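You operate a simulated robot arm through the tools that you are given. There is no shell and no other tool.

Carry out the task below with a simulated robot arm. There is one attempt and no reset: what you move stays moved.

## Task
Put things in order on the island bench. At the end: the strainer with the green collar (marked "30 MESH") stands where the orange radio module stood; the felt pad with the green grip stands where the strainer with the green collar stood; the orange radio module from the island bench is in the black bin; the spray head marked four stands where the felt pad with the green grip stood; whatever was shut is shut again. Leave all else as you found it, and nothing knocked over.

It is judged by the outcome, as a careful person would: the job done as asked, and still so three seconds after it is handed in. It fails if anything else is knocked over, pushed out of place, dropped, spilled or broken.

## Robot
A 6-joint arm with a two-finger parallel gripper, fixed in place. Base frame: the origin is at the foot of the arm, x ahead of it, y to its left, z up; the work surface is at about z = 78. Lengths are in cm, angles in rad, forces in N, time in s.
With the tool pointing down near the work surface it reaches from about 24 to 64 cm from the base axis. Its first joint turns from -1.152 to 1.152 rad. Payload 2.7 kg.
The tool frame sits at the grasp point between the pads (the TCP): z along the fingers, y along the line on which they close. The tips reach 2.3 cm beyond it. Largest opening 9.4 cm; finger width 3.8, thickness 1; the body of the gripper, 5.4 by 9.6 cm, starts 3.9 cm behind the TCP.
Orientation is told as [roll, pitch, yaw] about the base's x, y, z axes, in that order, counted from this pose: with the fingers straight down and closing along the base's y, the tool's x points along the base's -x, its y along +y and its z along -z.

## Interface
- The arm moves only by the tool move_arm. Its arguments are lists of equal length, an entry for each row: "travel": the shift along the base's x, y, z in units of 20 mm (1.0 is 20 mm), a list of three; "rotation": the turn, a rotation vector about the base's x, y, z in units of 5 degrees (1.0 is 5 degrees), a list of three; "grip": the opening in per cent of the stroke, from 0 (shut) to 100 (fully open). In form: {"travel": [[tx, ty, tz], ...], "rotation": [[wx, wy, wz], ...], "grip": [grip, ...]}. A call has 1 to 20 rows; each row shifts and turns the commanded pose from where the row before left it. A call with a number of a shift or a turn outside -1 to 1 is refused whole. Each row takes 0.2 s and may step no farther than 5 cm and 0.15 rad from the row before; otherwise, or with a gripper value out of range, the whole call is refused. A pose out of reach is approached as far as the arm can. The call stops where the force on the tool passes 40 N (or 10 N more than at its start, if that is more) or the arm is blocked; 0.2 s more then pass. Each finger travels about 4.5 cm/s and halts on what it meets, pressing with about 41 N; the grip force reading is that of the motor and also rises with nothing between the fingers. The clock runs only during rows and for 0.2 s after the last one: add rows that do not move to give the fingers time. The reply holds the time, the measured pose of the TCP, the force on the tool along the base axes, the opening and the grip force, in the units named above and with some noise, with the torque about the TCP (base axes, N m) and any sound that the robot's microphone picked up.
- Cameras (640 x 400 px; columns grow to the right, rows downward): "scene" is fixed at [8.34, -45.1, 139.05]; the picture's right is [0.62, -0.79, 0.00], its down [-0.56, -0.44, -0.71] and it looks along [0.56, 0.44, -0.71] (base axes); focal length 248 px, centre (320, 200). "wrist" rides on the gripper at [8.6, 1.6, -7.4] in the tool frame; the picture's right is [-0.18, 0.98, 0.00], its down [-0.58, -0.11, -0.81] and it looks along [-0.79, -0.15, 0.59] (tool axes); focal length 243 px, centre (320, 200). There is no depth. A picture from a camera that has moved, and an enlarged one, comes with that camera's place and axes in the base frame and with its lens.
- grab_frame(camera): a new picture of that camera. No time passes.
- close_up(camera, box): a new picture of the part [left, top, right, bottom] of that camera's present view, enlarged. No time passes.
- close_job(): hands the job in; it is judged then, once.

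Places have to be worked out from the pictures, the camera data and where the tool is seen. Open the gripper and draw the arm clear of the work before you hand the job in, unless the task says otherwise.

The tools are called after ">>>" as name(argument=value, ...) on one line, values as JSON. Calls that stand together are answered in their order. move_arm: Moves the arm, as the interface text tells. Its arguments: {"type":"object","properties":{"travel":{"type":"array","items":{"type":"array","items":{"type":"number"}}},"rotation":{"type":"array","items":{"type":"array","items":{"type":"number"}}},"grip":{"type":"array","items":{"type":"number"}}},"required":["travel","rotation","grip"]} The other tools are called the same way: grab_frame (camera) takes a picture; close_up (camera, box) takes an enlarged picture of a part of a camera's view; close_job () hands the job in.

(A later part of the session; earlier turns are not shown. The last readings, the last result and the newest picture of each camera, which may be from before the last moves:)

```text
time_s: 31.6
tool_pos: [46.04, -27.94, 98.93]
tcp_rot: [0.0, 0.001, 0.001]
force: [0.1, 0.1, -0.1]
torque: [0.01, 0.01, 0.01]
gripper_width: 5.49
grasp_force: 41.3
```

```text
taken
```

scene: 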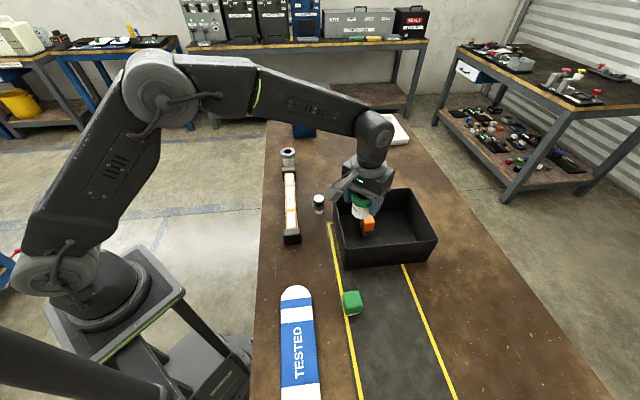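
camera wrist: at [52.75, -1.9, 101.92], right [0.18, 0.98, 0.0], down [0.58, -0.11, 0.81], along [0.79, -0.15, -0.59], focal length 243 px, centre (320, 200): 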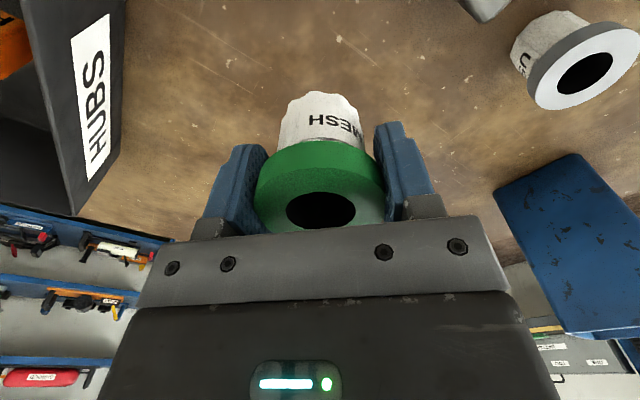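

Halfway, and clear of everything. I continue to above the radio's old place, descending to z≈93 at the end.

>>> move_arm(travel=[[-0.593, -0.93, 0], [-0.593, -0.93, 0], [-0.593, -0.93, 0], [-0.593, -0.93, 0], [-0.593, -0.93, 0], [-0.593, -0.93, 0], [-0.593, -0.93, -0.2], [-0.593, -0.93, -0.5], [-0.593, -0.93, -0.6], [-0.593, -0.93, -0.6], [-0.593, -0.93, -0.6], [-0.597, -0.925, -0.5]], rotation=[[0, 0, 0], [0, 0, 0], [0, 0, 0], [0, 0, 0], [0, 0, 0], [0, 0, 0], [0, 0, 0], [0, 0, 0], [0, 0, 0], [0, 0, 0], [0, 0, 0], [0, 0, 0]], grip=[40, 40, 40, 40, 40, 40, 40, 40, 40, 40, 40, 40])

>>> grab_frame(camera="wrist")

>>> close_up(camera="scene", box=[330, 240, 490, 400])

```text
time_s: 34.2
tool_pos: [31.93, -50.31, 92.86]
tcp_rot: [0.0, 0.001, 0.0]
force: [-0.1, 0.1, -1.0]
torque: [-0.03, 0.01, -0.01]
gripper_width: 5.43
grasp_force: 41.1
```

```text
taken
camera wrist: at [23.21, -48.71, 100.32], right [0.18, 0.98, 0.0], down [0.58, -0.11, 0.81], along [0.79, -0.15, -0.59], focal length 243 px, centre (320, 200)
```

wrist: 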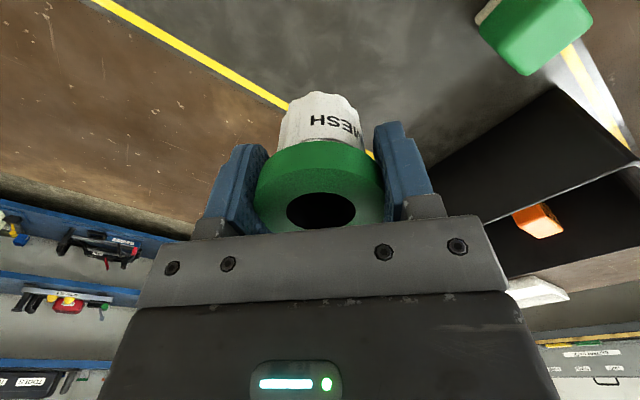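

```text
2.50 times, centred on (410, 320) of scene
camera zoom: at [8.34, -45.1, 139.05], right [0.62, -0.79, 0.0], down [-0.56, -0.44, -0.71], along [0.56, 0.44, -0.71], focal length 619 px, centre (95, -100)
```

zoom: 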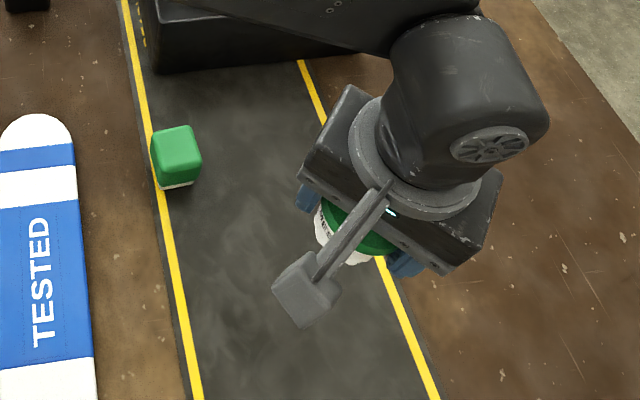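

The readings put the strainer directly over the radio's old footprint. I lower to just above the mat (TCP z≈82.8).

>>> move_arm(travel=[[0, 0, -0.8], [0, 0, -1], [0, 0, -1], [0, 0, -1], [0, 0, -0.7], [0, 0, -0.3], [0, 0, -0.15]], rotation=[[0, 0, 0], [0, 0, 0], [0, 0, 0], [0, 0, 0], [0, 0, 0], [0, 0, 0], [0, 0, 0]], grip=[40, 40, 40, 40, 40, 40, 40])

```text
time_s: 35.8
tool_pos: [31.75, -50.09, 82.95]
tcp_rot: [-0.001, 0.0, 0.002]
force: [0.6, 0.0, -0.4]
torque: [0.0, 0.03, 0.02]
gripper_width: 5.45
grasp_force: 41.1
```

No contact yet. I step down 1–2 mm at a time.

>>> move_arm(travel=[[0, 0, -0.08], [0, 0, -0.07]], rotation=[[0, 0, 0], [0, 0, 0]], grip=[40, 40])

```text
time_s: 36.4
tool_pos: [31.88, -50.18, 82.65]
tcp_rot: [0.0, 0.001, 0.001]
force: [0.2, -0.9, -0.3]
torque: [-0.03, 0.0, -0.03]
gripper_width: 5.41
grasp_force: 41.6
```

Still free; I continue with two 1 mm steps.

>>> move_arm(travel=[[0, 0, -0.05], [0, 0, -0.05]], rotation=[[0, 0, 0], [0, 0, 0]], grip=[40, 40])

```text
time_s: 37.0
tool_pos: [31.93, -50.24, 82.54]
tcp_rot: [-0.002, -0.002, 0.003]
force: [0.0, 0.8, 2.4]
torque: [0.02, 0.04, 0.01]
gripper_width: 5.45
grasp_force: 40.6
```

Light contact (2.4 N) — it stands on the mat. I open the fingers slowly and rise straight up.

>>> move_arm(travel=[[0, 0, -0.02], [0, 0, 0], [0, 0, 0], [0, 0, 0], [0, 0, 0], [0, 0, 0], [0, 0, 0.3], [0, 0, 0.7], [0, 0, 1], [0, 0, 1], [0, 0, 1], [0, 0, 1], [0, 0, 1], [0, 0, 1]], rotation=[[0, 0, 0], [0, 0, 0], [0, 0, 0], [0, 0, 0], [0, 0, 0], [0, 0, 0], [0, 0, 0], [0, 0, 0], [0, 0, 0], [0, 0, 0], [0, 0, 0], [0, 0, 0], [0, 0, 0], [0, 0, 0]], grip=[58, 65, 75, 85, 95, 95, 95, 95, 95, 95, 95, 95, 95, 95])

>>> grab_frame(camera="wrist")

>>> grab_frame(camera="scene")

```text
time_s: 40.0
tool_pos: [31.82, -50.33, 96.25]
tcp_rot: [-0.001, 0.0, 0.003]
force: [0.0, -0.1, 0.5]
torque: [0.03, 0.06, 0.0]
gripper_width: 8.94
grasp_force: 0.0
```

```text
taken
camera wrist: at [23.23, -48.75, 103.7], right [0.18, 0.98, 0.0], down [0.58, -0.11, 0.81], along [0.79, -0.15, -0.59], focal length 243 px, centre (320, 200)
```

wrist: 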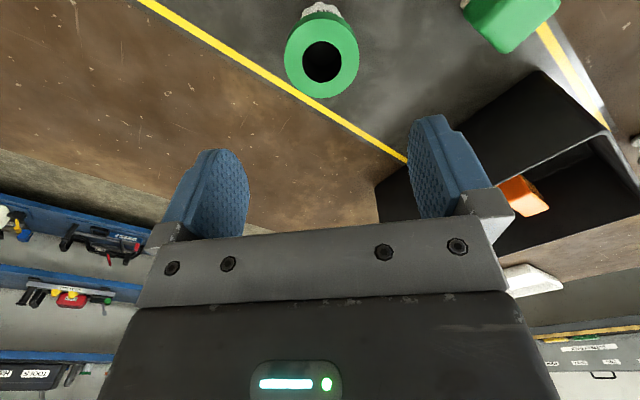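

```text
taken
```

scene: 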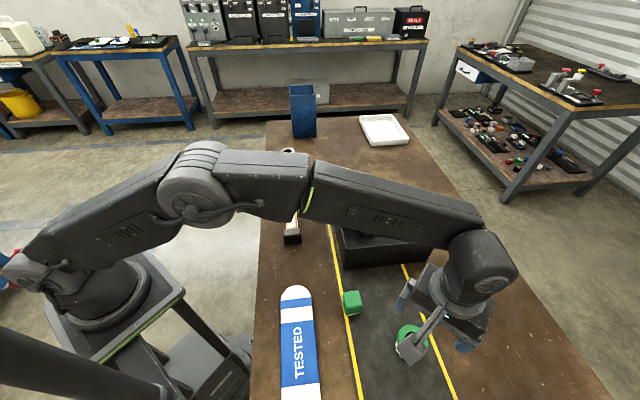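

The strainer stands at (31.9,-50.2), right on the radio's old place. Next is the felt pad: I move above it at (32,-36.1), turning to about −41° to match its sides.

>>> move_arm(travel=[[0.01, 0.5, 0], [0.01, 0.78, 0], [0.01, 0.82, 0], [0.01, 0.82, 0], [0.01, 0.82, 0], [0.01, 0.82, -0.2], [0.01, 0.82, -0.2], [0.01, 0.82, -0.2], [0.01, 0.82, -0.4]], rotation=[[0, 0, -0.911], [0, 0, -0.911], [0, 0, -0.911], [0, 0, -0.911], [0, 0, -0.911], [0, 0, -0.911], [0, 0, -0.911], [0, 0, -0.911], [0, 0, -0.911]], grip=[95, 95, 95, 90, 85, 80, 75, 75, 75])

>>> grab_frame(camera="wrist")

>>> close_up(camera="wrist", box=[260, 0, 380, 120])

>>> close_up(camera="scene", box=[290, 240, 460, 390])

```text
time_s: 42.0
tool_pos: [31.87, -36.17, 94.36]
tcp_rot: [0.0, 0.0, -0.716]
force: [0.7, 0.2, -0.6]
torque: [0.01, 0.03, -0.01]
gripper_width: 7.04
grasp_force: 0.1
```

```text
taken
camera wrist: at [26.4, -29.32, 101.82], right [0.78, 0.62, 0.0], down [0.37, -0.46, 0.81], along [0.5, -0.63, -0.59], focal length 243 px, centre (320, 200)
```

wrist: 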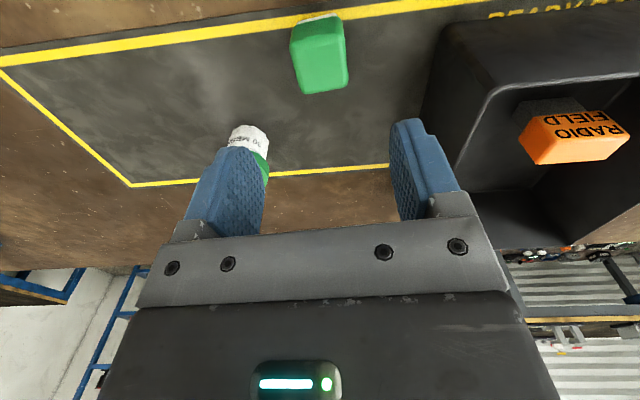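

```text
3.33 times, centred on (320, 60) of wrist
camera zoom: at [26.4, -29.32, 101.82], right [0.78, 0.62, 0.0], down [0.37, -0.46, 0.81], along [0.5, -0.63, -0.59], focal length 809 px, centre (320, 667)
```

zoom: 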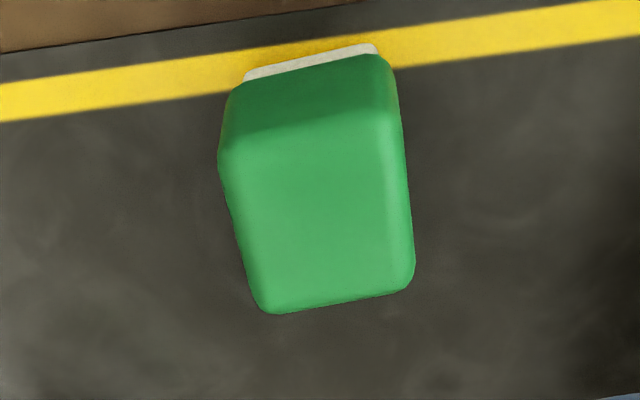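

```text
2.67 times, centred on (375, 315) of scene
camera zoom: at [8.34, -45.1, 139.05], right [0.62, -0.79, 0.0], down [-0.56, -0.44, -0.71], along [0.56, 0.44, -0.71], focal length 661 px, centre (173, -107)
```

zoom: 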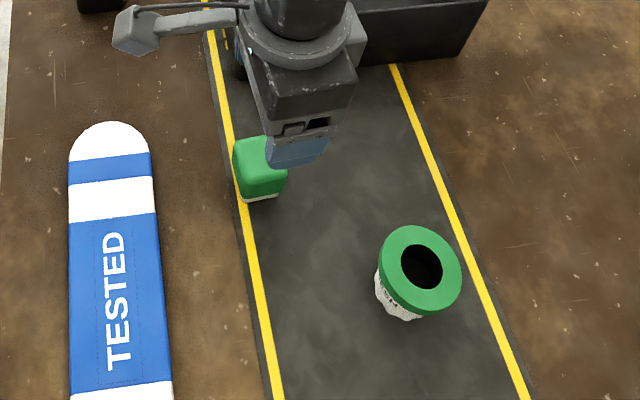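

The pad's centre is about (31.97,-36.14) with yaw matching the gripper within 0.5°. I lower around it to TCP z≈81.5.

>>> move_arm(travel=[[0, -0.03, -0.7], [0, 0, -1], [0, 0, -1], [0, 0, -1], [0, 0, -1], [0, 0, -0.9], [0, 0, -0.5], [0, 0, -0.33]], rotation=[[0, 0, 0.06], [0, 0, 0], [0, 0, 0], [0, 0, 0], [0, 0, 0], [0, 0, 0], [0, 0, 0], [0, 0, 0]], grip=[75, 75, 75, 75, 75, 75, 75, 75])

>>> grab_frame(camera="wrist")

>>> close_up(camera="scene", box=[290, 240, 460, 390])

```text
time_s: 43.8
tool_pos: [31.95, -36.22, 81.6]
tcp_rot: [-0.002, 0.001, -0.709]
force: [1.1, -0.2, -0.1]
torque: [0.06, -0.02, 0.0]
gripper_width: 7.06
grasp_force: 0.2
```

```text
taken
camera wrist: at [26.47, -29.39, 88.99], right [0.78, 0.63, 0.0], down [0.37, -0.46, 0.81], along [0.51, -0.63, -0.59], focal length 243 px, centre (320, 200)
```

wrist: 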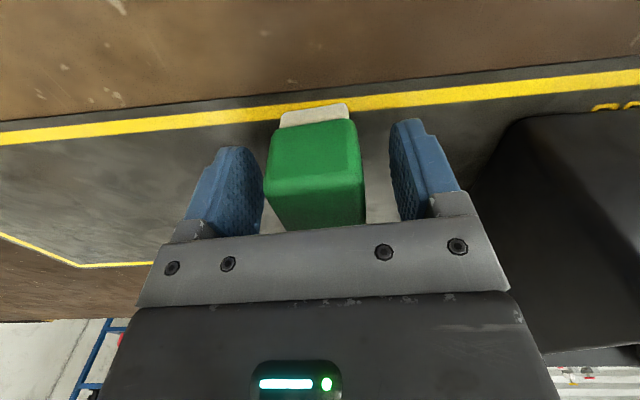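

```text
2.67 times, centred on (375, 315) of scene
camera zoom: at [8.34, -45.1, 139.05], right [0.62, -0.79, 0.0], down [-0.56, -0.44, -0.71], along [0.56, 0.44, -0.71], focal length 661 px, centre (173, -107)
```

zoom: 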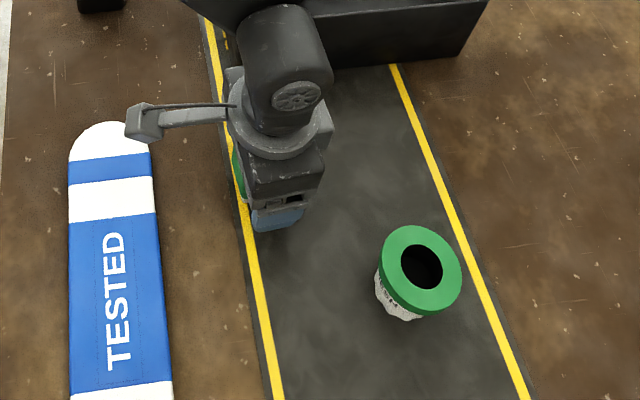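

The pad is centred between the fingers and no forces show. I close on the green grip.

>>> move_arm(travel=[[0, 0, 0], [0, 0, 0], [0, 0, 0], [0, 0, 0], [0, 0, 0]], rotation=[[0, 0, 0], [0, 0, 0], [0, 0, 0], [0, 0, 0], [0, 0, 0]], grip=[60, 45, 30, 20, 20])

```text
time_s: 45.0
tool_pos: [32.01, -36.04, 81.61]
tcp_rot: [0.0, 0.001, -0.709]
force: [-0.6, -1.0, 1.0]
torque: [0.0, 0.01, 0.03]
gripper_width: 3.94
grasp_force: 40.7
```

Gripped at 3.94 cm. I lift 16 cm straight up and verify.

>>> move_arm(travel=[[0, 0, 0.2], [0, 0, 0.5], [0, 0, 0.9], [0, 0, 1], [0, 0, 1], [0, 0, 1], [0, 0, 1], [0, 0, 1], [0, 0, 0.9], [0, 0, 0.5]], rotation=[[0, 0, 0], [0, 0, 0], [0, 0, 0], [0, 0, 0], [0, 0, 0], [0, 0, 0], [0, 0, 0], [0, 0, 0], [0, 0, 0], [0, 0, 0]], grip=[20, 20, 20, 20, 20, 20, 20, 20, 20, 20])

>>> grab_frame(camera="wrist")

>>> grab_frame(camera="scene")

```text
time_s: 47.2
tool_pos: [32.06, -36.3, 97.63]
tcp_rot: [0.0, 0.001, -0.709]
force: [-0.3, 0.5, -1.6]
torque: [-0.01, -0.04, 0.03]
gripper_width: 3.96
grasp_force: 41.5
```

```text
taken
camera wrist: at [26.45, -29.43, 105.04], right [0.78, 0.63, 0.0], down [0.37, -0.46, 0.81], along [0.51, -0.63, -0.59], focal length 243 px, centre (320, 200)
```

wrist: 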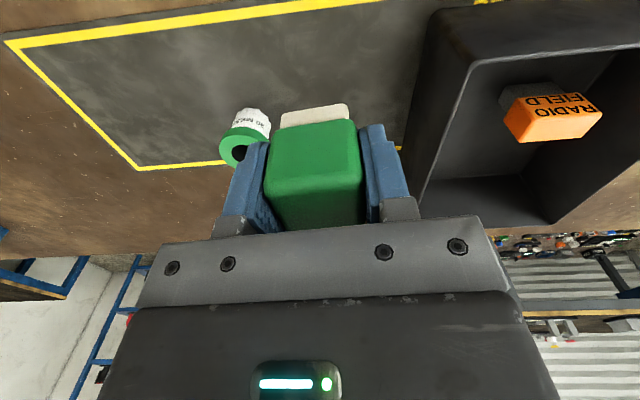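

```text
taken
```

scene: 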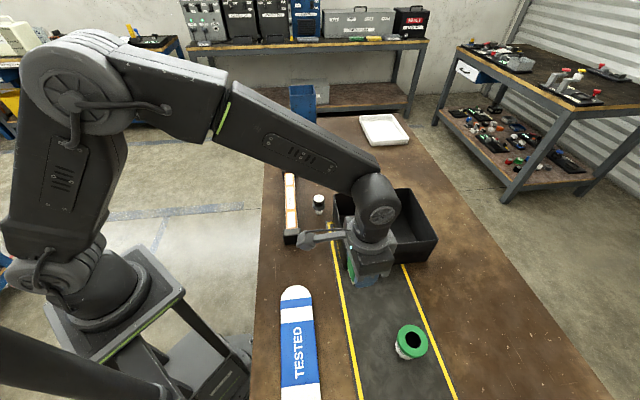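

The pad is held cleanly. I carry it at height to above the strainer's old place (61.45,-3.5).

>>> move_arm(travel=[[0.4, 0.45, 0], [0.8186, 0.906, 0], [0.8186, 0.906, 0], [0.8186, 0.906, 0], [0.8186, 0.906, 0], [0.8186, 0.906, 0], [0.8186, 0.906, 0], [0.8186, 0.906, 0], [0.8186, 0.906, 0], [0.8186, 0.906, 0], [0.8186, 0.906, 0], [0.8186, 0.906, 0], [0.8186, 0.906, 0], [0.8186, 0.906, 0], [0.8186, 0.906, 0], [0.8186, 0.906, 0], [0.8186, 0.906, 0], [0.8186, 0.906, 0], [0.4186, 0.456, 0]], rotation=[[0, 0, 0], [0, 0, 0], [0, 0, 0], [0, 0, 0], [0, 0, 0], [0, 0, 0], [0, 0, 0], [0, 0, 0], [0, 0, 0], [0, 0, 0], [0, 0, 0], [0, 0, 0], [0, 0, 0], [0, 0, 0], [0, 0, 0], [0, 0, 0], [0, 0, 0], [0, 0, 0], [0, 0, 0]], grip=[20, 20, 20, 20, 20, 20, 20, 20, 20, 20, 20, 20, 20, 20, 20, 20, 20, 20, 20])

>>> grab_frame(camera="wrist")

>>> grab_frame(camera="scene")

```text
time_s: 51.2
tool_pos: [61.43, -3.55, 97.47]
tcp_rot: [-0.002, 0.0, -0.708]
force: [-0.3, 0.7, -0.6]
torque: [-0.03, -0.03, 0.01]
gripper_width: 3.93
grasp_force: 41.5
```

```text
taken
camera wrist: at [55.95, 3.24, 104.9], right [0.78, 0.63, 0.0], down [0.37, -0.46, 0.81], along [0.5, -0.63, -0.59], focal length 243 px, centre (320, 200)
```

wrist: 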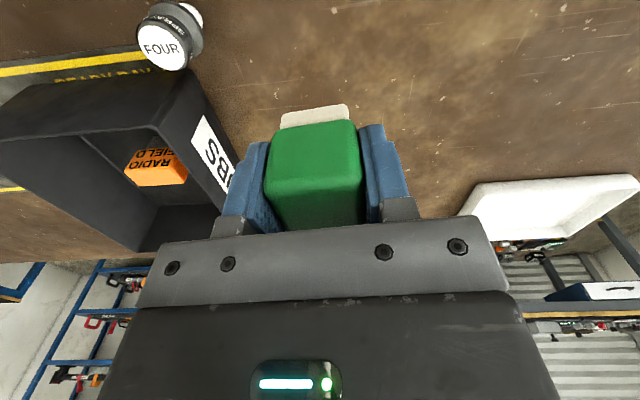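

```text
taken
```

scene: 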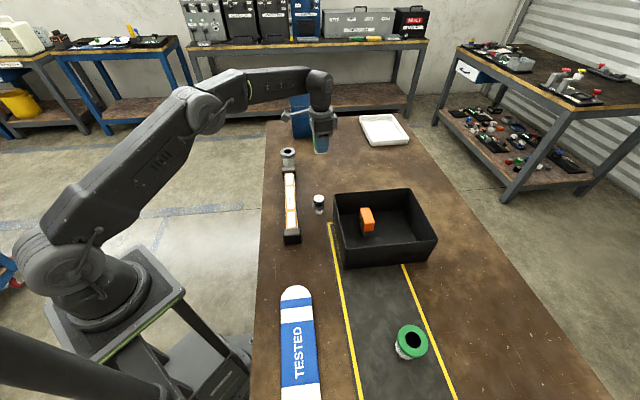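

The pad is over the strainer's old place with clear space below. I lower to just above the bench.

>>> move_arm(travel=[[0, 0, -0.7], [0, 0, -1], [0, 0, -1], [0, 0, -1], [0, 0, -1], [0, 0, -1], [0, 0, -1], [0, 0, -0.6], [0, 0, -0.3], [0, 0, -0.1]], rotation=[[0, 0, 0], [0, 0, 0], [0, 0, 0], [0, 0, 0], [0, 0, 0], [0, 0, 0], [0, 0, 0], [0, 0, 0], [0, 0, 0], [0, 0, 0]], grip=[20, 20, 20, 20, 20, 20, 20, 20, 20, 20])

```text
time_s: 53.4
tool_pos: [61.45, -3.52, 81.97]
tcp_rot: [0.0, -0.002, -0.71]
force: [0.2, 0.8, -0.6]
torque: [0.0, 0.0, 0.0]
gripper_width: 3.92
grasp_force: 41.0
```

I step down 1–2 mm at a time until it touches.

>>> move_arm(travel=[[0, 0, -0.08], [0, 0, -0.07], [0, 0, -0.05]], rotation=[[0, 0, 0], [0, 0, 0], [0, 0, 0]], grip=[20, 20, 20])

```text
time_s: 54.2
tool_pos: [61.35, -3.69, 81.57]
tcp_rot: [0.001, 0.001, -0.709]
force: [-0.5, 0.8, -0.4]
torque: [0.0, -0.01, 0.0]
gripper_width: 3.94
grasp_force: 40.9
```

Still no contact. I take two more 1 mm steps.

>>> move_arm(travel=[[0, 0, -0.05], [0, 0, -0.05]], rotation=[[0, 0, 0], [0, 0, 0]], grip=[20, 20])

```text
time_s: 54.8
tool_pos: [61.45, -3.61, 81.45]
tcp_rot: [0.001, 0.0, -0.708]
force: [-0.1, -0.4, -0.1]
torque: [-0.01, -0.04, 0.02]
gripper_width: 3.96
grasp_force: 40.7
```

The mat the pad stood on may be a little thicker than the bare bench. I take one more small step.

>>> move_arm(travel=[[0, 0, -0.05]], rotation=[[0, 0, 0]], grip=[20])

```text
time_s: 55.2
tool_pos: [61.33, -3.6, 81.44]
tcp_rot: [0.0, 0.002, -0.709]
force: [-1.2, 0.3, 2.6]
torque: [0.02, 0.01, -0.01]
gripper_width: 3.95
grasp_force: 41.6
```

Contact at 2.6 N, so the pad stands on the bench. I open slowly and rise.

>>> move_arm(travel=[[0, 0, 0], [0, 0, 0], [0, 0, 0], [0, 0, 0], [0, 0, 0], [0, 0, 0.3], [0, 0, 0.7], [0, 0, 1], [0, 0, 1], [0, 0, 1], [0, 0, 1], [0, 0, 1], [0, 0, 1]], rotation=[[0, 0, 0], [0, 0, 0], [0, 0, 0], [0, 0, 0], [0, 0, 0], [0, 0, 0], [0, 0, 0], [0, 0, 0], [0, 0, 0], [0, 0, 0], [0, 0, 0], [0, 0, 0], [0, 0, 0]], grip=[45, 55, 65, 75, 75, 75, 75, 75, 75, 75, 75, 75, 75])

>>> grab_frame(camera="wrist")

>>> grab_frame(camera="scene")

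>>> close_up(camera="scene", box=[260, 120, 380, 230])

```text
time_s: 58.0
tool_pos: [61.59, -3.69, 95.51]
tcp_rot: [0.001, 0.001, -0.709]
force: [-0.1, -0.1, 1.5]
torque: [0.02, -0.01, -0.04]
gripper_width: 7.06
grasp_force: 0.0
```

```text
taken
camera wrist: at [56.03, 3.08, 102.87], right [0.78, 0.63, 0.0], down [0.37, -0.46, 0.81], along [0.51, -0.63, -0.59], focal length 243 px, centre (320, 200)
```

wrist: 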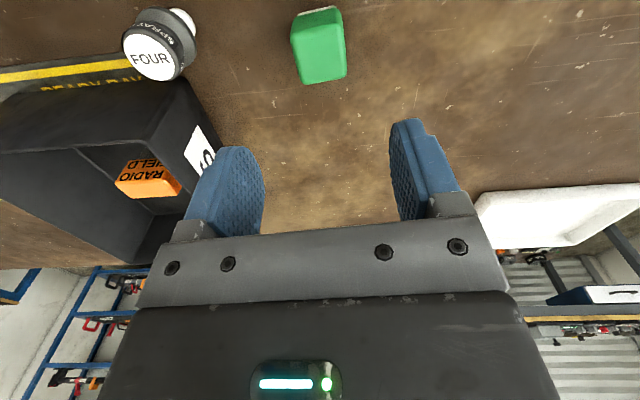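

```text
taken
```

scene: 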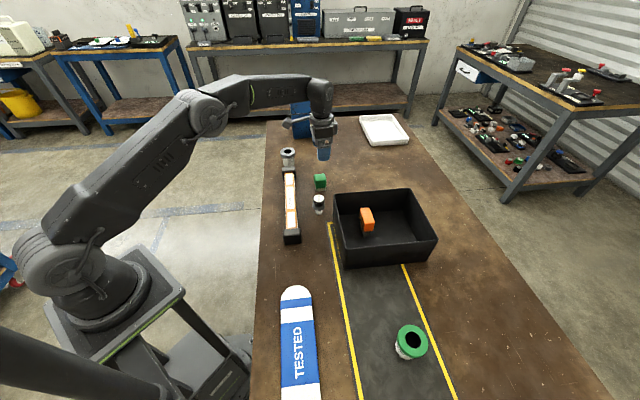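

```text
3.64 times, centred on (320, 175) of scene
camera zoom: at [8.34, -45.1, 139.05], right [0.62, -0.79, 0.0], down [-0.56, -0.44, -0.71], along [0.56, 0.44, -0.71], focal length 901 px, centre (320, 291)
```

zoom: 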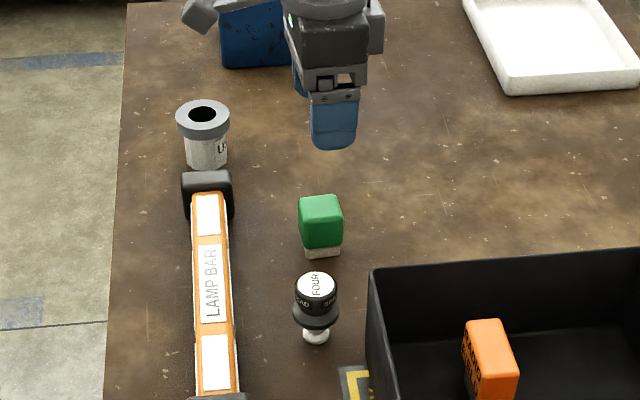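

The pad stands upright at the strainer's old place. Next is the spray head: I move above (51.5,-10.8) and turn to −45°, so the fingers and gripper body run parallel to the nearby bin wall.

>>> move_arm(travel=[[-0.5, -0.4, 0], [-0.83, -0.6, 0], [-0.9, -0.66, 0], [-0.9, -0.66, 0], [-0.95, -0.7, 0], [-0.9, -0.63, 0]], rotation=[[0, 0, -0.147], [0, 0, -0.147], [0, 0, -0.147], [0, 0, -0.147], [0, 0, -0.147], [0, 0, -0.147]], grip=[75, 75, 75, 75, 75, 75])

>>> grab_frame(camera="wrist")

>>> close_up(camera="wrist", box=[250, 0, 390, 120])

>>> close_up(camera="scene", box=[270, 120, 400, 250])

```text
time_s: 59.4
tool_pos: [51.52, -10.89, 95.38]
tcp_rot: [0.002, 0.0, -0.785]
force: [0.3, -0.3, 0.1]
torque: [0.01, 0.02, 0.02]
gripper_width: 7.07
grasp_force: 0.1
```

```text
taken
camera wrist: at [46.51, -3.68, 102.82], right [0.82, 0.57, 0.0], down [0.33, -0.49, 0.81], along [0.46, -0.67, -0.59], focal length 243 px, centre (320, 200)
```

wrist: 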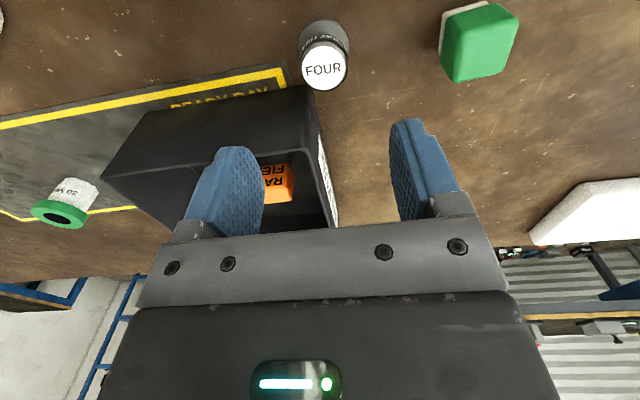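

```text
3.33 times, centred on (320, 60) of wrist
camera zoom: at [46.51, -3.68, 102.82], right [0.82, 0.57, 0.0], down [0.33, -0.49, 0.81], along [0.46, -0.67, -0.59], focal length 809 px, centre (320, 667)
```

zoom: 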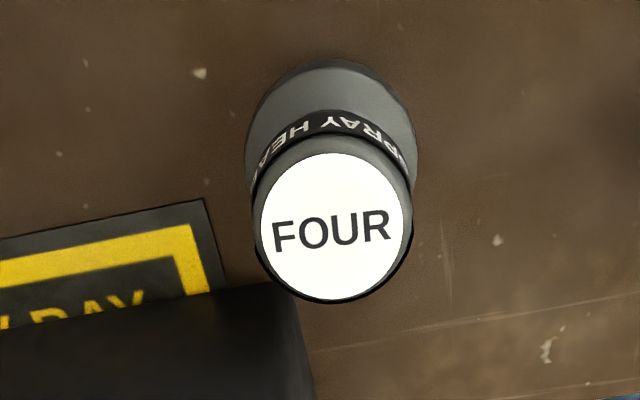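

```text
3.08 times, centred on (335, 185) of scene
camera zoom: at [8.34, -45.1, 139.05], right [0.62, -0.79, 0.0], down [-0.56, -0.44, -0.71], along [0.56, 0.44, -0.71], focal length 762 px, centre (274, 246)
```

zoom: 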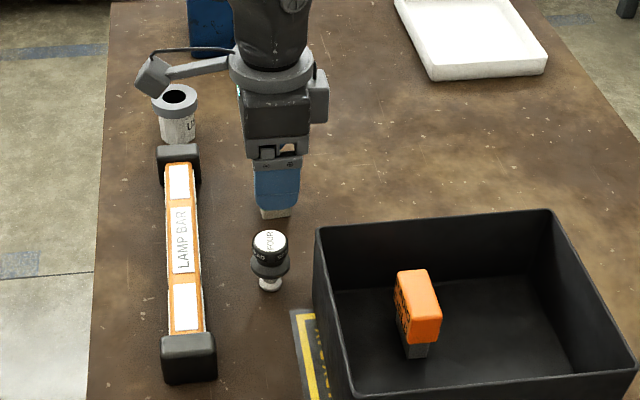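

I look closely at the spray head's profile to pick the gripping height.

>>> close_up(camera="scene", box=[305, 185, 335, 220])

```text
11.43 times, centred on (320, 202) of scene
camera zoom: at [8.34, -45.1, 139.05], right [0.62, -0.79, 0.0], down [-0.56, -0.44, -0.71], along [0.56, 0.44, -0.71], focal length 2832 px, centre (320, 171)
```

zoom: 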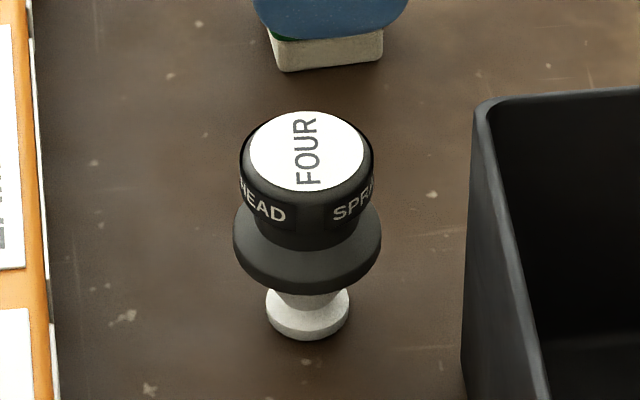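

The profile looks like this: base r≈1.2, neck, flange r≈2.1 at z≈81.1–82.4, cap up to 84.4. I'll grip at the flange and lower edge of the cap with TCP ≈82. First I centre on (51.6,-10.72) and go down to z≈88.4 for a check.

>>> move_arm(travel=[[0.055, 0.04, -0.6], [0, 0, -0.8], [0, 0, -0.8], [0, 0, -0.8], [0, 0, -0.5]], rotation=[[0, 0, 0], [0, 0, 0], [0, 0, 0], [0, 0, 0], [0, 0, 0]], grip=[75, 75, 75, 75, 75])

>>> grab_frame(camera="wrist")

>>> close_up(camera="wrist", box=[180, 20, 460, 240])

>>> close_up(camera="scene", box=[270, 120, 400, 250])

```text
time_s: 60.6
tool_pos: [51.57, -10.8, 88.39]
tcp_rot: [0.0, -0.001, -0.786]
force: [0.4, -0.2, 0.1]
torque: [0.02, -0.02, -0.01]
gripper_width: 7.06
grasp_force: 0.0
```

```text
taken
camera wrist: at [46.7, -3.68, 95.81], right [0.82, 0.57, 0.0], down [0.33, -0.49, 0.81], along [0.46, -0.67, -0.59], focal length 243 px, centre (320, 200)
```

wrist: 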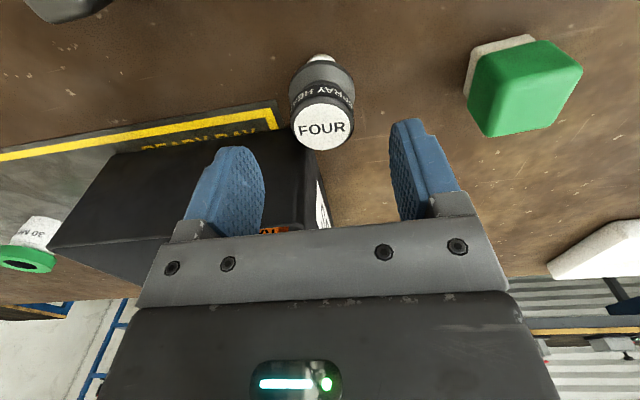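

```text
1.82 times, centred on (320, 130) of wrist
camera zoom: at [46.7, -3.68, 95.81], right [0.82, 0.57, 0.0], down [0.33, -0.49, 0.81], along [0.46, -0.67, -0.59], focal length 441 px, centre (320, 327)
```

zoom: 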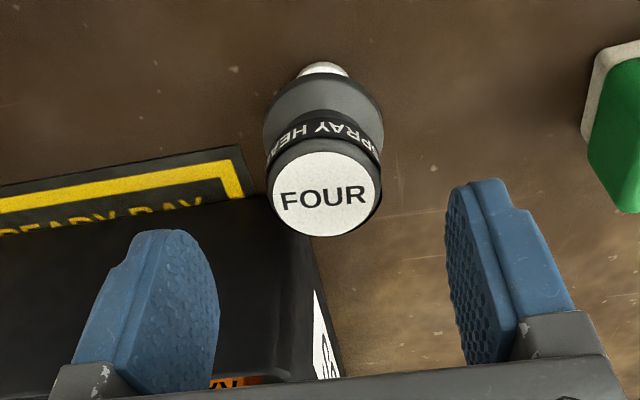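

```text
3.08 times, centred on (335, 185) of scene
camera zoom: at [8.34, -45.1, 139.05], right [0.62, -0.79, 0.0], down [-0.56, -0.44, -0.71], along [0.56, 0.44, -0.71], focal length 762 px, centre (274, 246)
```

zoom: 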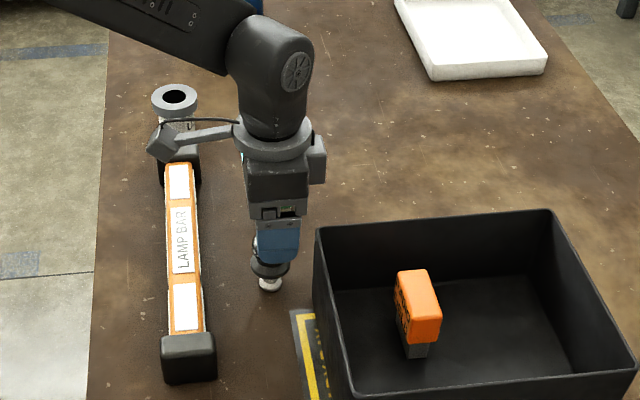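

The cap is centred under the TCP within ~1 mm, and the gripper is clear of the bin wall. I lower to TCP z≈82.0.

>>> move_arm(travel=[[0.02, 0, -0.6], [0, 0, -0.8], [0, 0, -0.8], [0, 0, -0.6], [0, 0, -0.4]], rotation=[[0, 0, 0], [0, 0, 0], [0, 0, 0], [0, 0, 0], [0, 0, 0]], grip=[75, 75, 75, 75, 75])

>>> grab_frame(camera="wrist")

>>> close_up(camera="scene", box=[280, 150, 380, 240])

```text
time_s: 61.8
tool_pos: [51.67, -10.9, 82.09]
tcp_rot: [0.001, 0.001, -0.785]
force: [0.2, -0.5, 0.6]
torque: [0.0, 0.0, -0.01]
gripper_width: 7.05
grasp_force: 0.0
```

```text
taken
camera wrist: at [46.71, -3.69, 89.48], right [0.82, 0.57, 0.0], down [0.33, -0.49, 0.81], along [0.46, -0.67, -0.59], focal length 243 px, centre (320, 200)
```

wrist: 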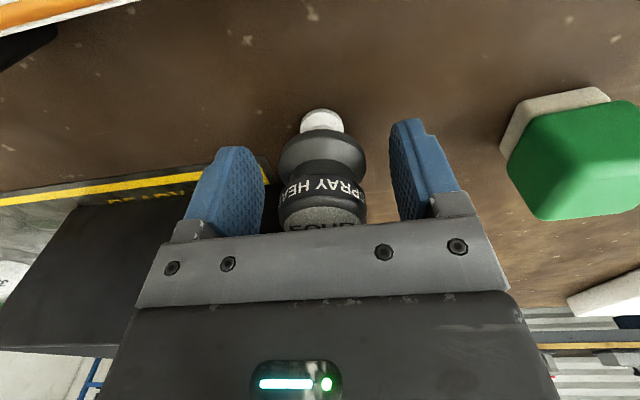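

```text
4.44 times, centred on (330, 195) of scene
camera zoom: at [8.34, -45.1, 139.05], right [0.62, -0.79, 0.0], down [-0.56, -0.44, -0.71], along [0.56, 0.44, -0.71], focal length 1101 px, centre (276, 222)
```

zoom: 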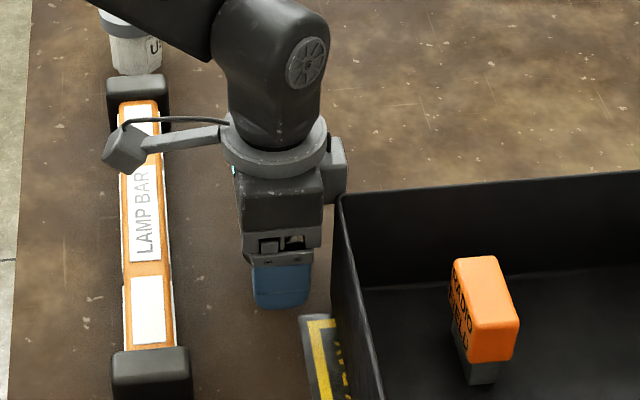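

I zoom in on the spray head between the fingers to judge where the pads will touch.

>>> close_up(camera="wrist", box=[180, 90, 460, 260])

```text
2.29 times, centred on (320, 175) of wrist
camera zoom: at [46.71, -3.69, 89.48], right [0.82, 0.57, 0.0], down [0.33, -0.49, 0.81], along [0.46, -0.67, -0.59], focal length 555 px, centre (320, 257)
```

zoom: 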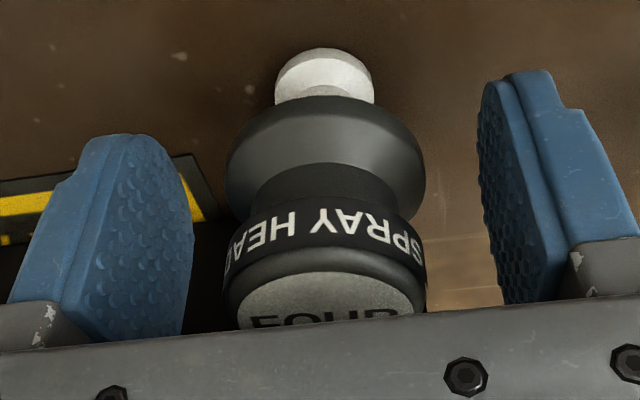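

The cap (r≈1.85) overhangs a waist, and below it the flange widens to a thin rim. Gripping the tall cap is steadier, with the weight hanging below the contact. I raise to TCP z≈84.4, which puts the tips at ~82.1 just under the cap's lower edge, and close.

>>> move_arm(travel=[[0, 0, 0.5], [0, 0, 0.5], [0, 0, 0.2], [0, 0, 0], [0, 0, 0], [0, 0, 0], [0, 0, 0], [0, 0, 0]], rotation=[[0, 0, 0], [0, 0, 0], [0, 0, 0], [0, 0, 0], [0, 0, 0], [0, 0, 0], [0, 0, 0], [0, 0, 0]], grip=[75, 75, 75, 60, 50, 40, 30, 30])

>>> close_up(camera="wrist", box=[180, 60, 460, 240])

>>> close_up(camera="scene", box=[290, 170, 350, 230])

```text
time_s: 63.6
tool_pos: [51.72, -10.79, 84.46]
tcp_rot: [-0.001, 0.001, -0.786]
force: [0.1, 0.7, 1.5]
torque: [0.03, -0.04, 0.01]
gripper_width: 3.43
grasp_force: 41.1
```

```text
2.22 times, centred on (320, 150) of wrist
camera zoom: at [46.69, -3.61, 91.9], right [0.82, 0.57, 0.0], down [0.33, -0.49, 0.81], along [0.46, -0.67, -0.59], focal length 539 px, centre (320, 311)
```

zoom: 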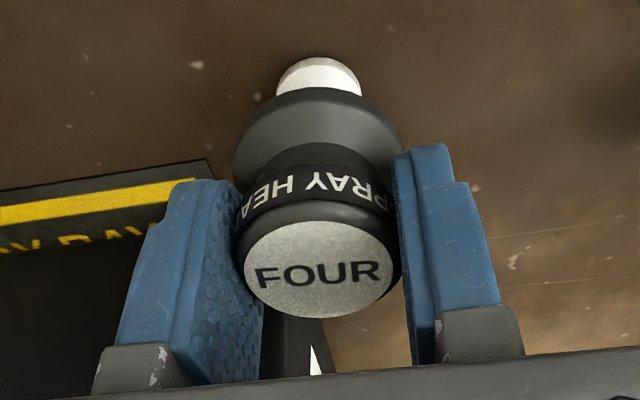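

```text
6.67 times, centred on (320, 200) of scene
camera zoom: at [8.34, -45.1, 139.05], right [0.62, -0.79, 0.0], down [-0.56, -0.44, -0.71], along [0.56, 0.44, -0.71], focal length 1652 px, centre (320, 200)
```

zoom: 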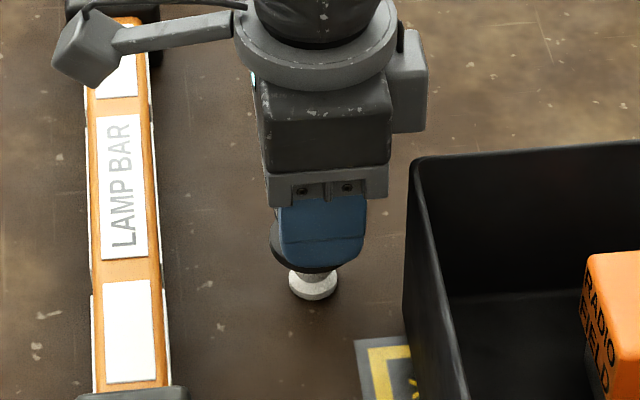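

The cap is gripped at 3.43 cm and still upright. I lift slowly and check that it hangs straight.

>>> move_arm(travel=[[0, 0, 0.15], [0, 0, 0.3], [0, 0, 0.6], [0, 0, 0.8], [0, 0, 0.8], [0, 0, 0.8], [0, 0, 0.8], [0, 0, 0.8], [0, 0, 0.8]], rotation=[[0, 0, 0], [0, 0, 0], [0, 0, 0], [0, 0, 0], [0, 0, 0], [0, 0, 0], [0, 0, 0], [0, 0, 0], [0, 0, 0]], grip=[30, 30, 30, 30, 30, 30, 30, 30, 30])

>>> close_up(camera="wrist", box=[180, 60, 460, 240])

>>> close_up(camera="scene", box=[280, 120, 380, 230])

```text
time_s: 65.6
tool_pos: [51.55, -10.7, 95.94]
tcp_rot: [-0.002, 0.0, -0.785]
force: [0.1, 0.1, -0.3]
torque: [-0.01, 0.01, -0.01]
gripper_width: 3.46
grasp_force: 40.9
```

```text
2.22 times, centred on (320, 150) of wrist
camera zoom: at [46.61, -3.48, 103.52], right [0.82, 0.57, 0.0], down [0.34, -0.49, 0.81], along [0.46, -0.67, -0.59], focal length 539 px, centre (320, 311)
```

zoom: 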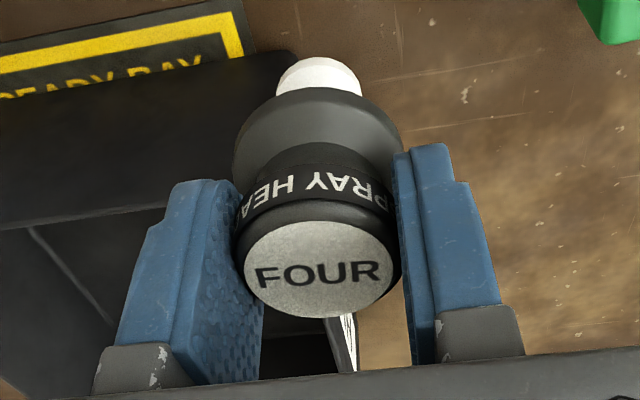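

```text
3.64 times, centred on (330, 175) of scene
camera zoom: at [8.34, -45.1, 139.05], right [0.62, -0.79, 0.0], down [-0.56, -0.44, -0.71], along [0.56, 0.44, -0.71], focal length 901 px, centre (284, 291)
```

zoom: 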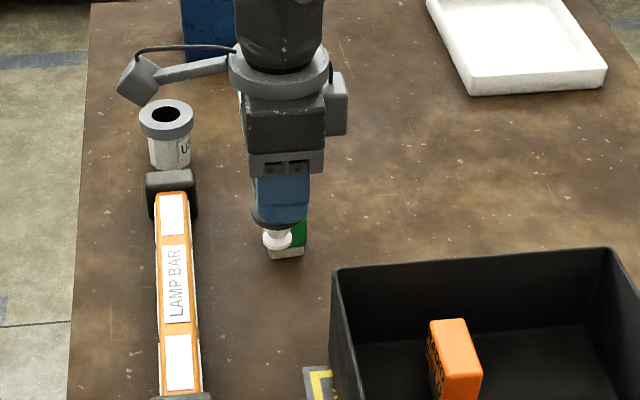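

The spray head hangs straight, in the same attitude as before. I carry it at z≈99, above the bin rim, to over the pad's old place (31.97,-36.13).

>>> move_arm(travel=[[-0.2, -0.25, 0.5], [-0.5, -0.65, 0.5], [-0.7025, -0.9075, 0.4], [-0.7025, -0.9075, 0.1], [-0.7025, -0.9075, 0], [-0.7025, -0.9075, 0], [-0.7025, -0.9075, 0], [-0.7025, -0.9075, 0], [-0.7025, -0.9075, 0], [-0.7025, -0.9075, 0], [-0.7025, -0.9075, 0], [-0.7025, -0.9075, 0], [-0.7025, -0.9075, 0], [-0.7025, -0.9075, 0], [-0.5, -0.65, 0], [-0.205, -0.265, 0]], rotation=[[0, 0, 0], [0, 0, 0], [0, 0, 0], [0, 0, 0], [0, 0, 0], [0, 0, 0], [0, 0, 0], [0, 0, 0], [0, 0, 0], [0, 0, 0], [0, 0, 0], [0, 0, 0], [0, 0, 0], [0, 0, 0], [0, 0, 0], [0, 0, 0]], grip=[30, 30, 30, 30, 30, 30, 30, 30, 30, 30, 30, 30, 30, 30, 30, 30])

>>> grab_frame(camera="wrist")

>>> grab_frame(camera="scene")

```text
time_s: 69.0
tool_pos: [31.97, -36.19, 99.12]
tcp_rot: [0.0, 0.0, -0.785]
force: [1.1, -0.9, -0.2]
torque: [-0.01, -0.02, 0.02]
gripper_width: 3.44
grasp_force: 41.1
```

```text
taken
camera wrist: at [27.04, -29.03, 106.55], right [0.82, 0.57, 0.0], down [0.33, -0.49, 0.81], along [0.46, -0.67, -0.59], focal length 243 px, centre (320, 200)
```

wrist: 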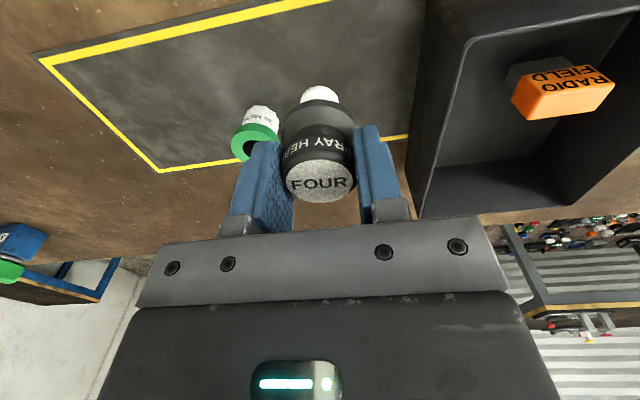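

```text
taken
```

scene: 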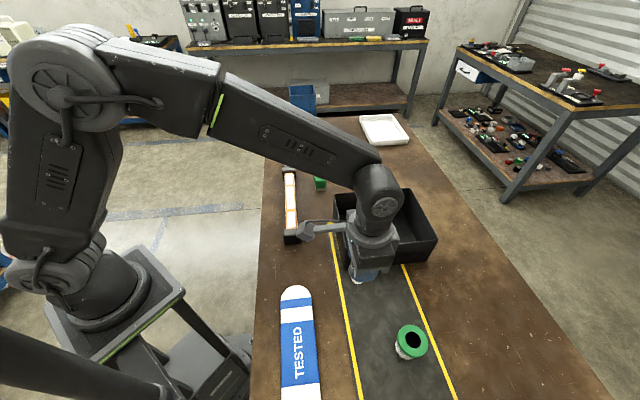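

Now over the pad's old place. I lower to just above the mat; contact is expected at TCP ≈84.5.

>>> move_arm(travel=[[0, 0, -0.6], [0, 0, -1], [0, 0, -1], [0, 0, -1], [0, 0, -1], [0, 0, -1], [0, 0, -0.8], [0, 0, -0.4], [0, 0, -0.2]], rotation=[[0, 0, 0], [0, 0, 0], [0, 0, 0], [0, 0, 0], [0, 0, 0], [0, 0, 0], [0, 0, 0], [0, 0, 0], [0, 0, 0]], grip=[30, 30, 30, 30, 30, 30, 30, 30, 30])

>>> grab_frame(camera="wrist")

>>> close_up(camera="scene", box=[320, 240, 410, 330])

```text
time_s: 71.0
tool_pos: [31.92, -36.18, 85.01]
tcp_rot: [-0.001, 0.001, -0.786]
force: [-0.5, 0.1, -0.8]
torque: [0.02, 0.02, -0.01]
gripper_width: 3.47
grasp_force: 41.1
```

```text
taken
camera wrist: at [26.96, -29.0, 92.44], right [0.82, 0.57, 0.0], down [0.33, -0.49, 0.81], along [0.46, -0.67, -0.59], focal length 243 px, centre (320, 200)
```

wrist: 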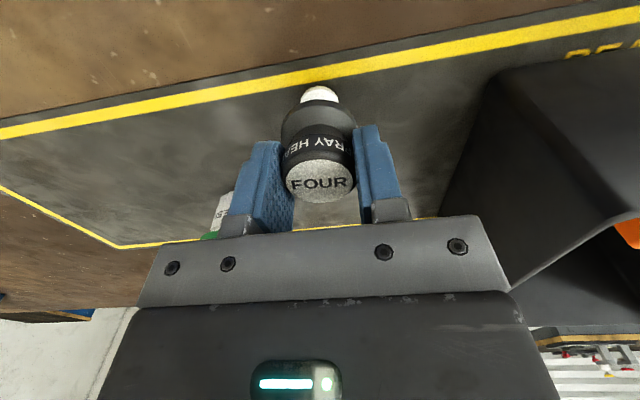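

```text
4.44 times, centred on (365, 285) of scene
camera zoom: at [8.34, -45.1, 139.05], right [0.62, -0.79, 0.0], down [-0.56, -0.44, -0.71], along [0.56, 0.44, -0.71], focal length 1101 px, centre (120, -178)
```

zoom: 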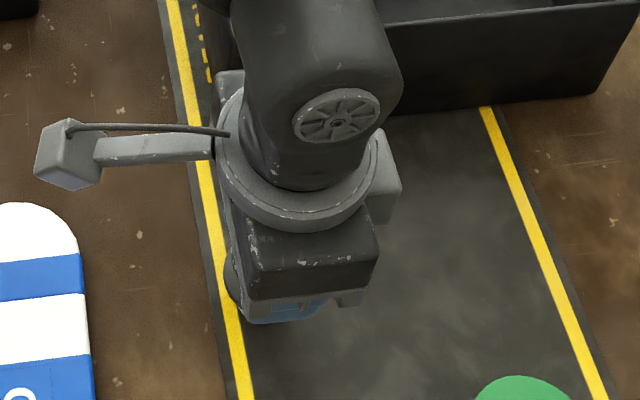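

The approach is clean; I step down in small increments to find contact.

>>> move_arm(travel=[[0, 0, -0.1], [0, 0, -0.08], [0, 0, -0.05]], rotation=[[0, 0, 0], [0, 0, 0], [0, 0, 0]], grip=[30, 30, 30])

```text
time_s: 71.8
tool_pos: [31.95, -36.15, 84.62]
tcp_rot: [-0.001, -0.001, -0.786]
force: [0.5, 0.4, -1.3]
torque: [0.01, -0.01, -0.01]
gripper_width: 3.42
grasp_force: 40.8
```

Not in contact yet. I take 1 mm steps.

>>> move_arm(travel=[[0, 0, -0.05]], rotation=[[0, 0, 0]], grip=[30])

```text
time_s: 72.2
tool_pos: [31.9, -36.25, 84.66]
tcp_rot: [-0.001, 0.0, -0.785]
force: [-0.6, 0.3, 2.3]
torque: [0.06, 0.07, 0.02]
gripper_width: 3.44
grasp_force: 40.7
```

Contact (2.3 N). I open slowly so the fingers leave evenly, wait a moment, and check before rising.

>>> move_arm(travel=[[0, 0, -0.01], [0, 0, 0], [0, 0, 0], [0, 0, 0], [0, 0, 0]], rotation=[[0, 0, 0], [0, 0, 0], [0, 0, 0], [0, 0, 0], [0, 0, 0]], grip=[38, 42, 50, 60, 70])

>>> grab_frame(camera="wrist")

```text
time_s: 73.4
tool_pos: [31.96, -36.26, 84.53]
tcp_rot: [0.0, 0.0, -0.786]
force: [-0.2, 0.6, -0.4]
torque: [0.03, 0.04, 0.02]
gripper_width: 6.55
grasp_force: 0.0
```

```text
taken
camera wrist: at [26.99, -29.0, 91.98], right [0.82, 0.57, 0.0], down [0.33, -0.49, 0.81], along [0.46, -0.67, -0.59], focal length 243 px, centre (320, 200)
```

wrist: 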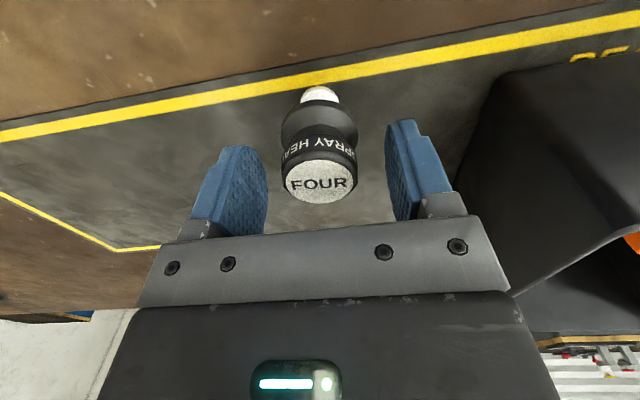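

The spray head stands upright and free between the open fingers. I rise straight up, clear of the work.

>>> move_arm(travel=[[0, 0, 0.3], [0, 0, 0.7], [0, 0, 1], [0, 0, 1], [0, 0, 1], [0, 0, 1], [0, 0, 1], [0, 0, 1], [0, 0, 1], [0, 0, 1], [0, 0, 1]], rotation=[[0, 0, 0], [0, 0, 0], [0, 0, 0], [0, 0, 0], [0, 0, 0], [0, 0, 0], [0, 0, 0], [0, 0, 0], [0, 0, 0], [0, 0, 0], [0, 0, 0]], grip=[70, 70, 70, 70, 70, 70, 70, 70, 80, 90, 100])

>>> grab_frame(camera="scene")

>>> grab_frame(camera="wrist")

```text
time_s: 75.8
tool_pos: [31.9, -36.17, 104.54]
tcp_rot: [-0.001, -0.001, -0.785]
force: [0.6, -0.8, 0.3]
torque: [0.02, 0.0, -0.02]
gripper_width: 9.38
grasp_force: 0.0
```

```text
taken
```

scene: 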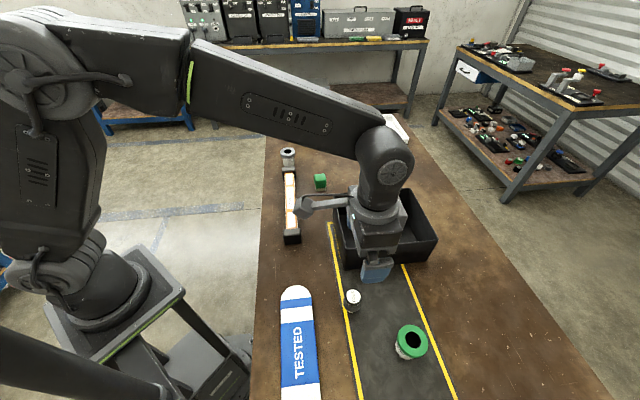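

```text
taken
camera wrist: at [26.91, -28.91, 112.05], right [0.82, 0.57, 0.0], down [0.33, -0.49, 0.81], along [0.46, -0.67, -0.59], focal length 243 px, centre (320, 200)
```

wrist: 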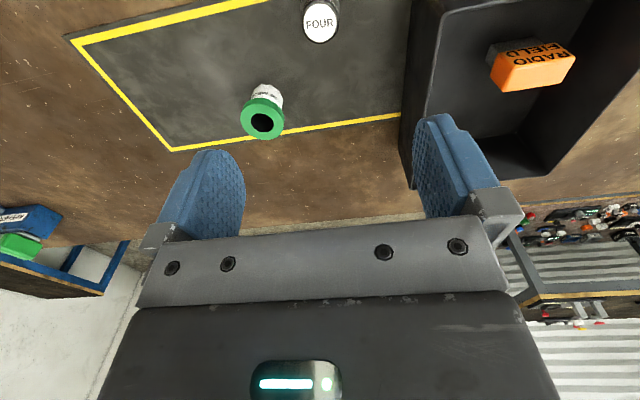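

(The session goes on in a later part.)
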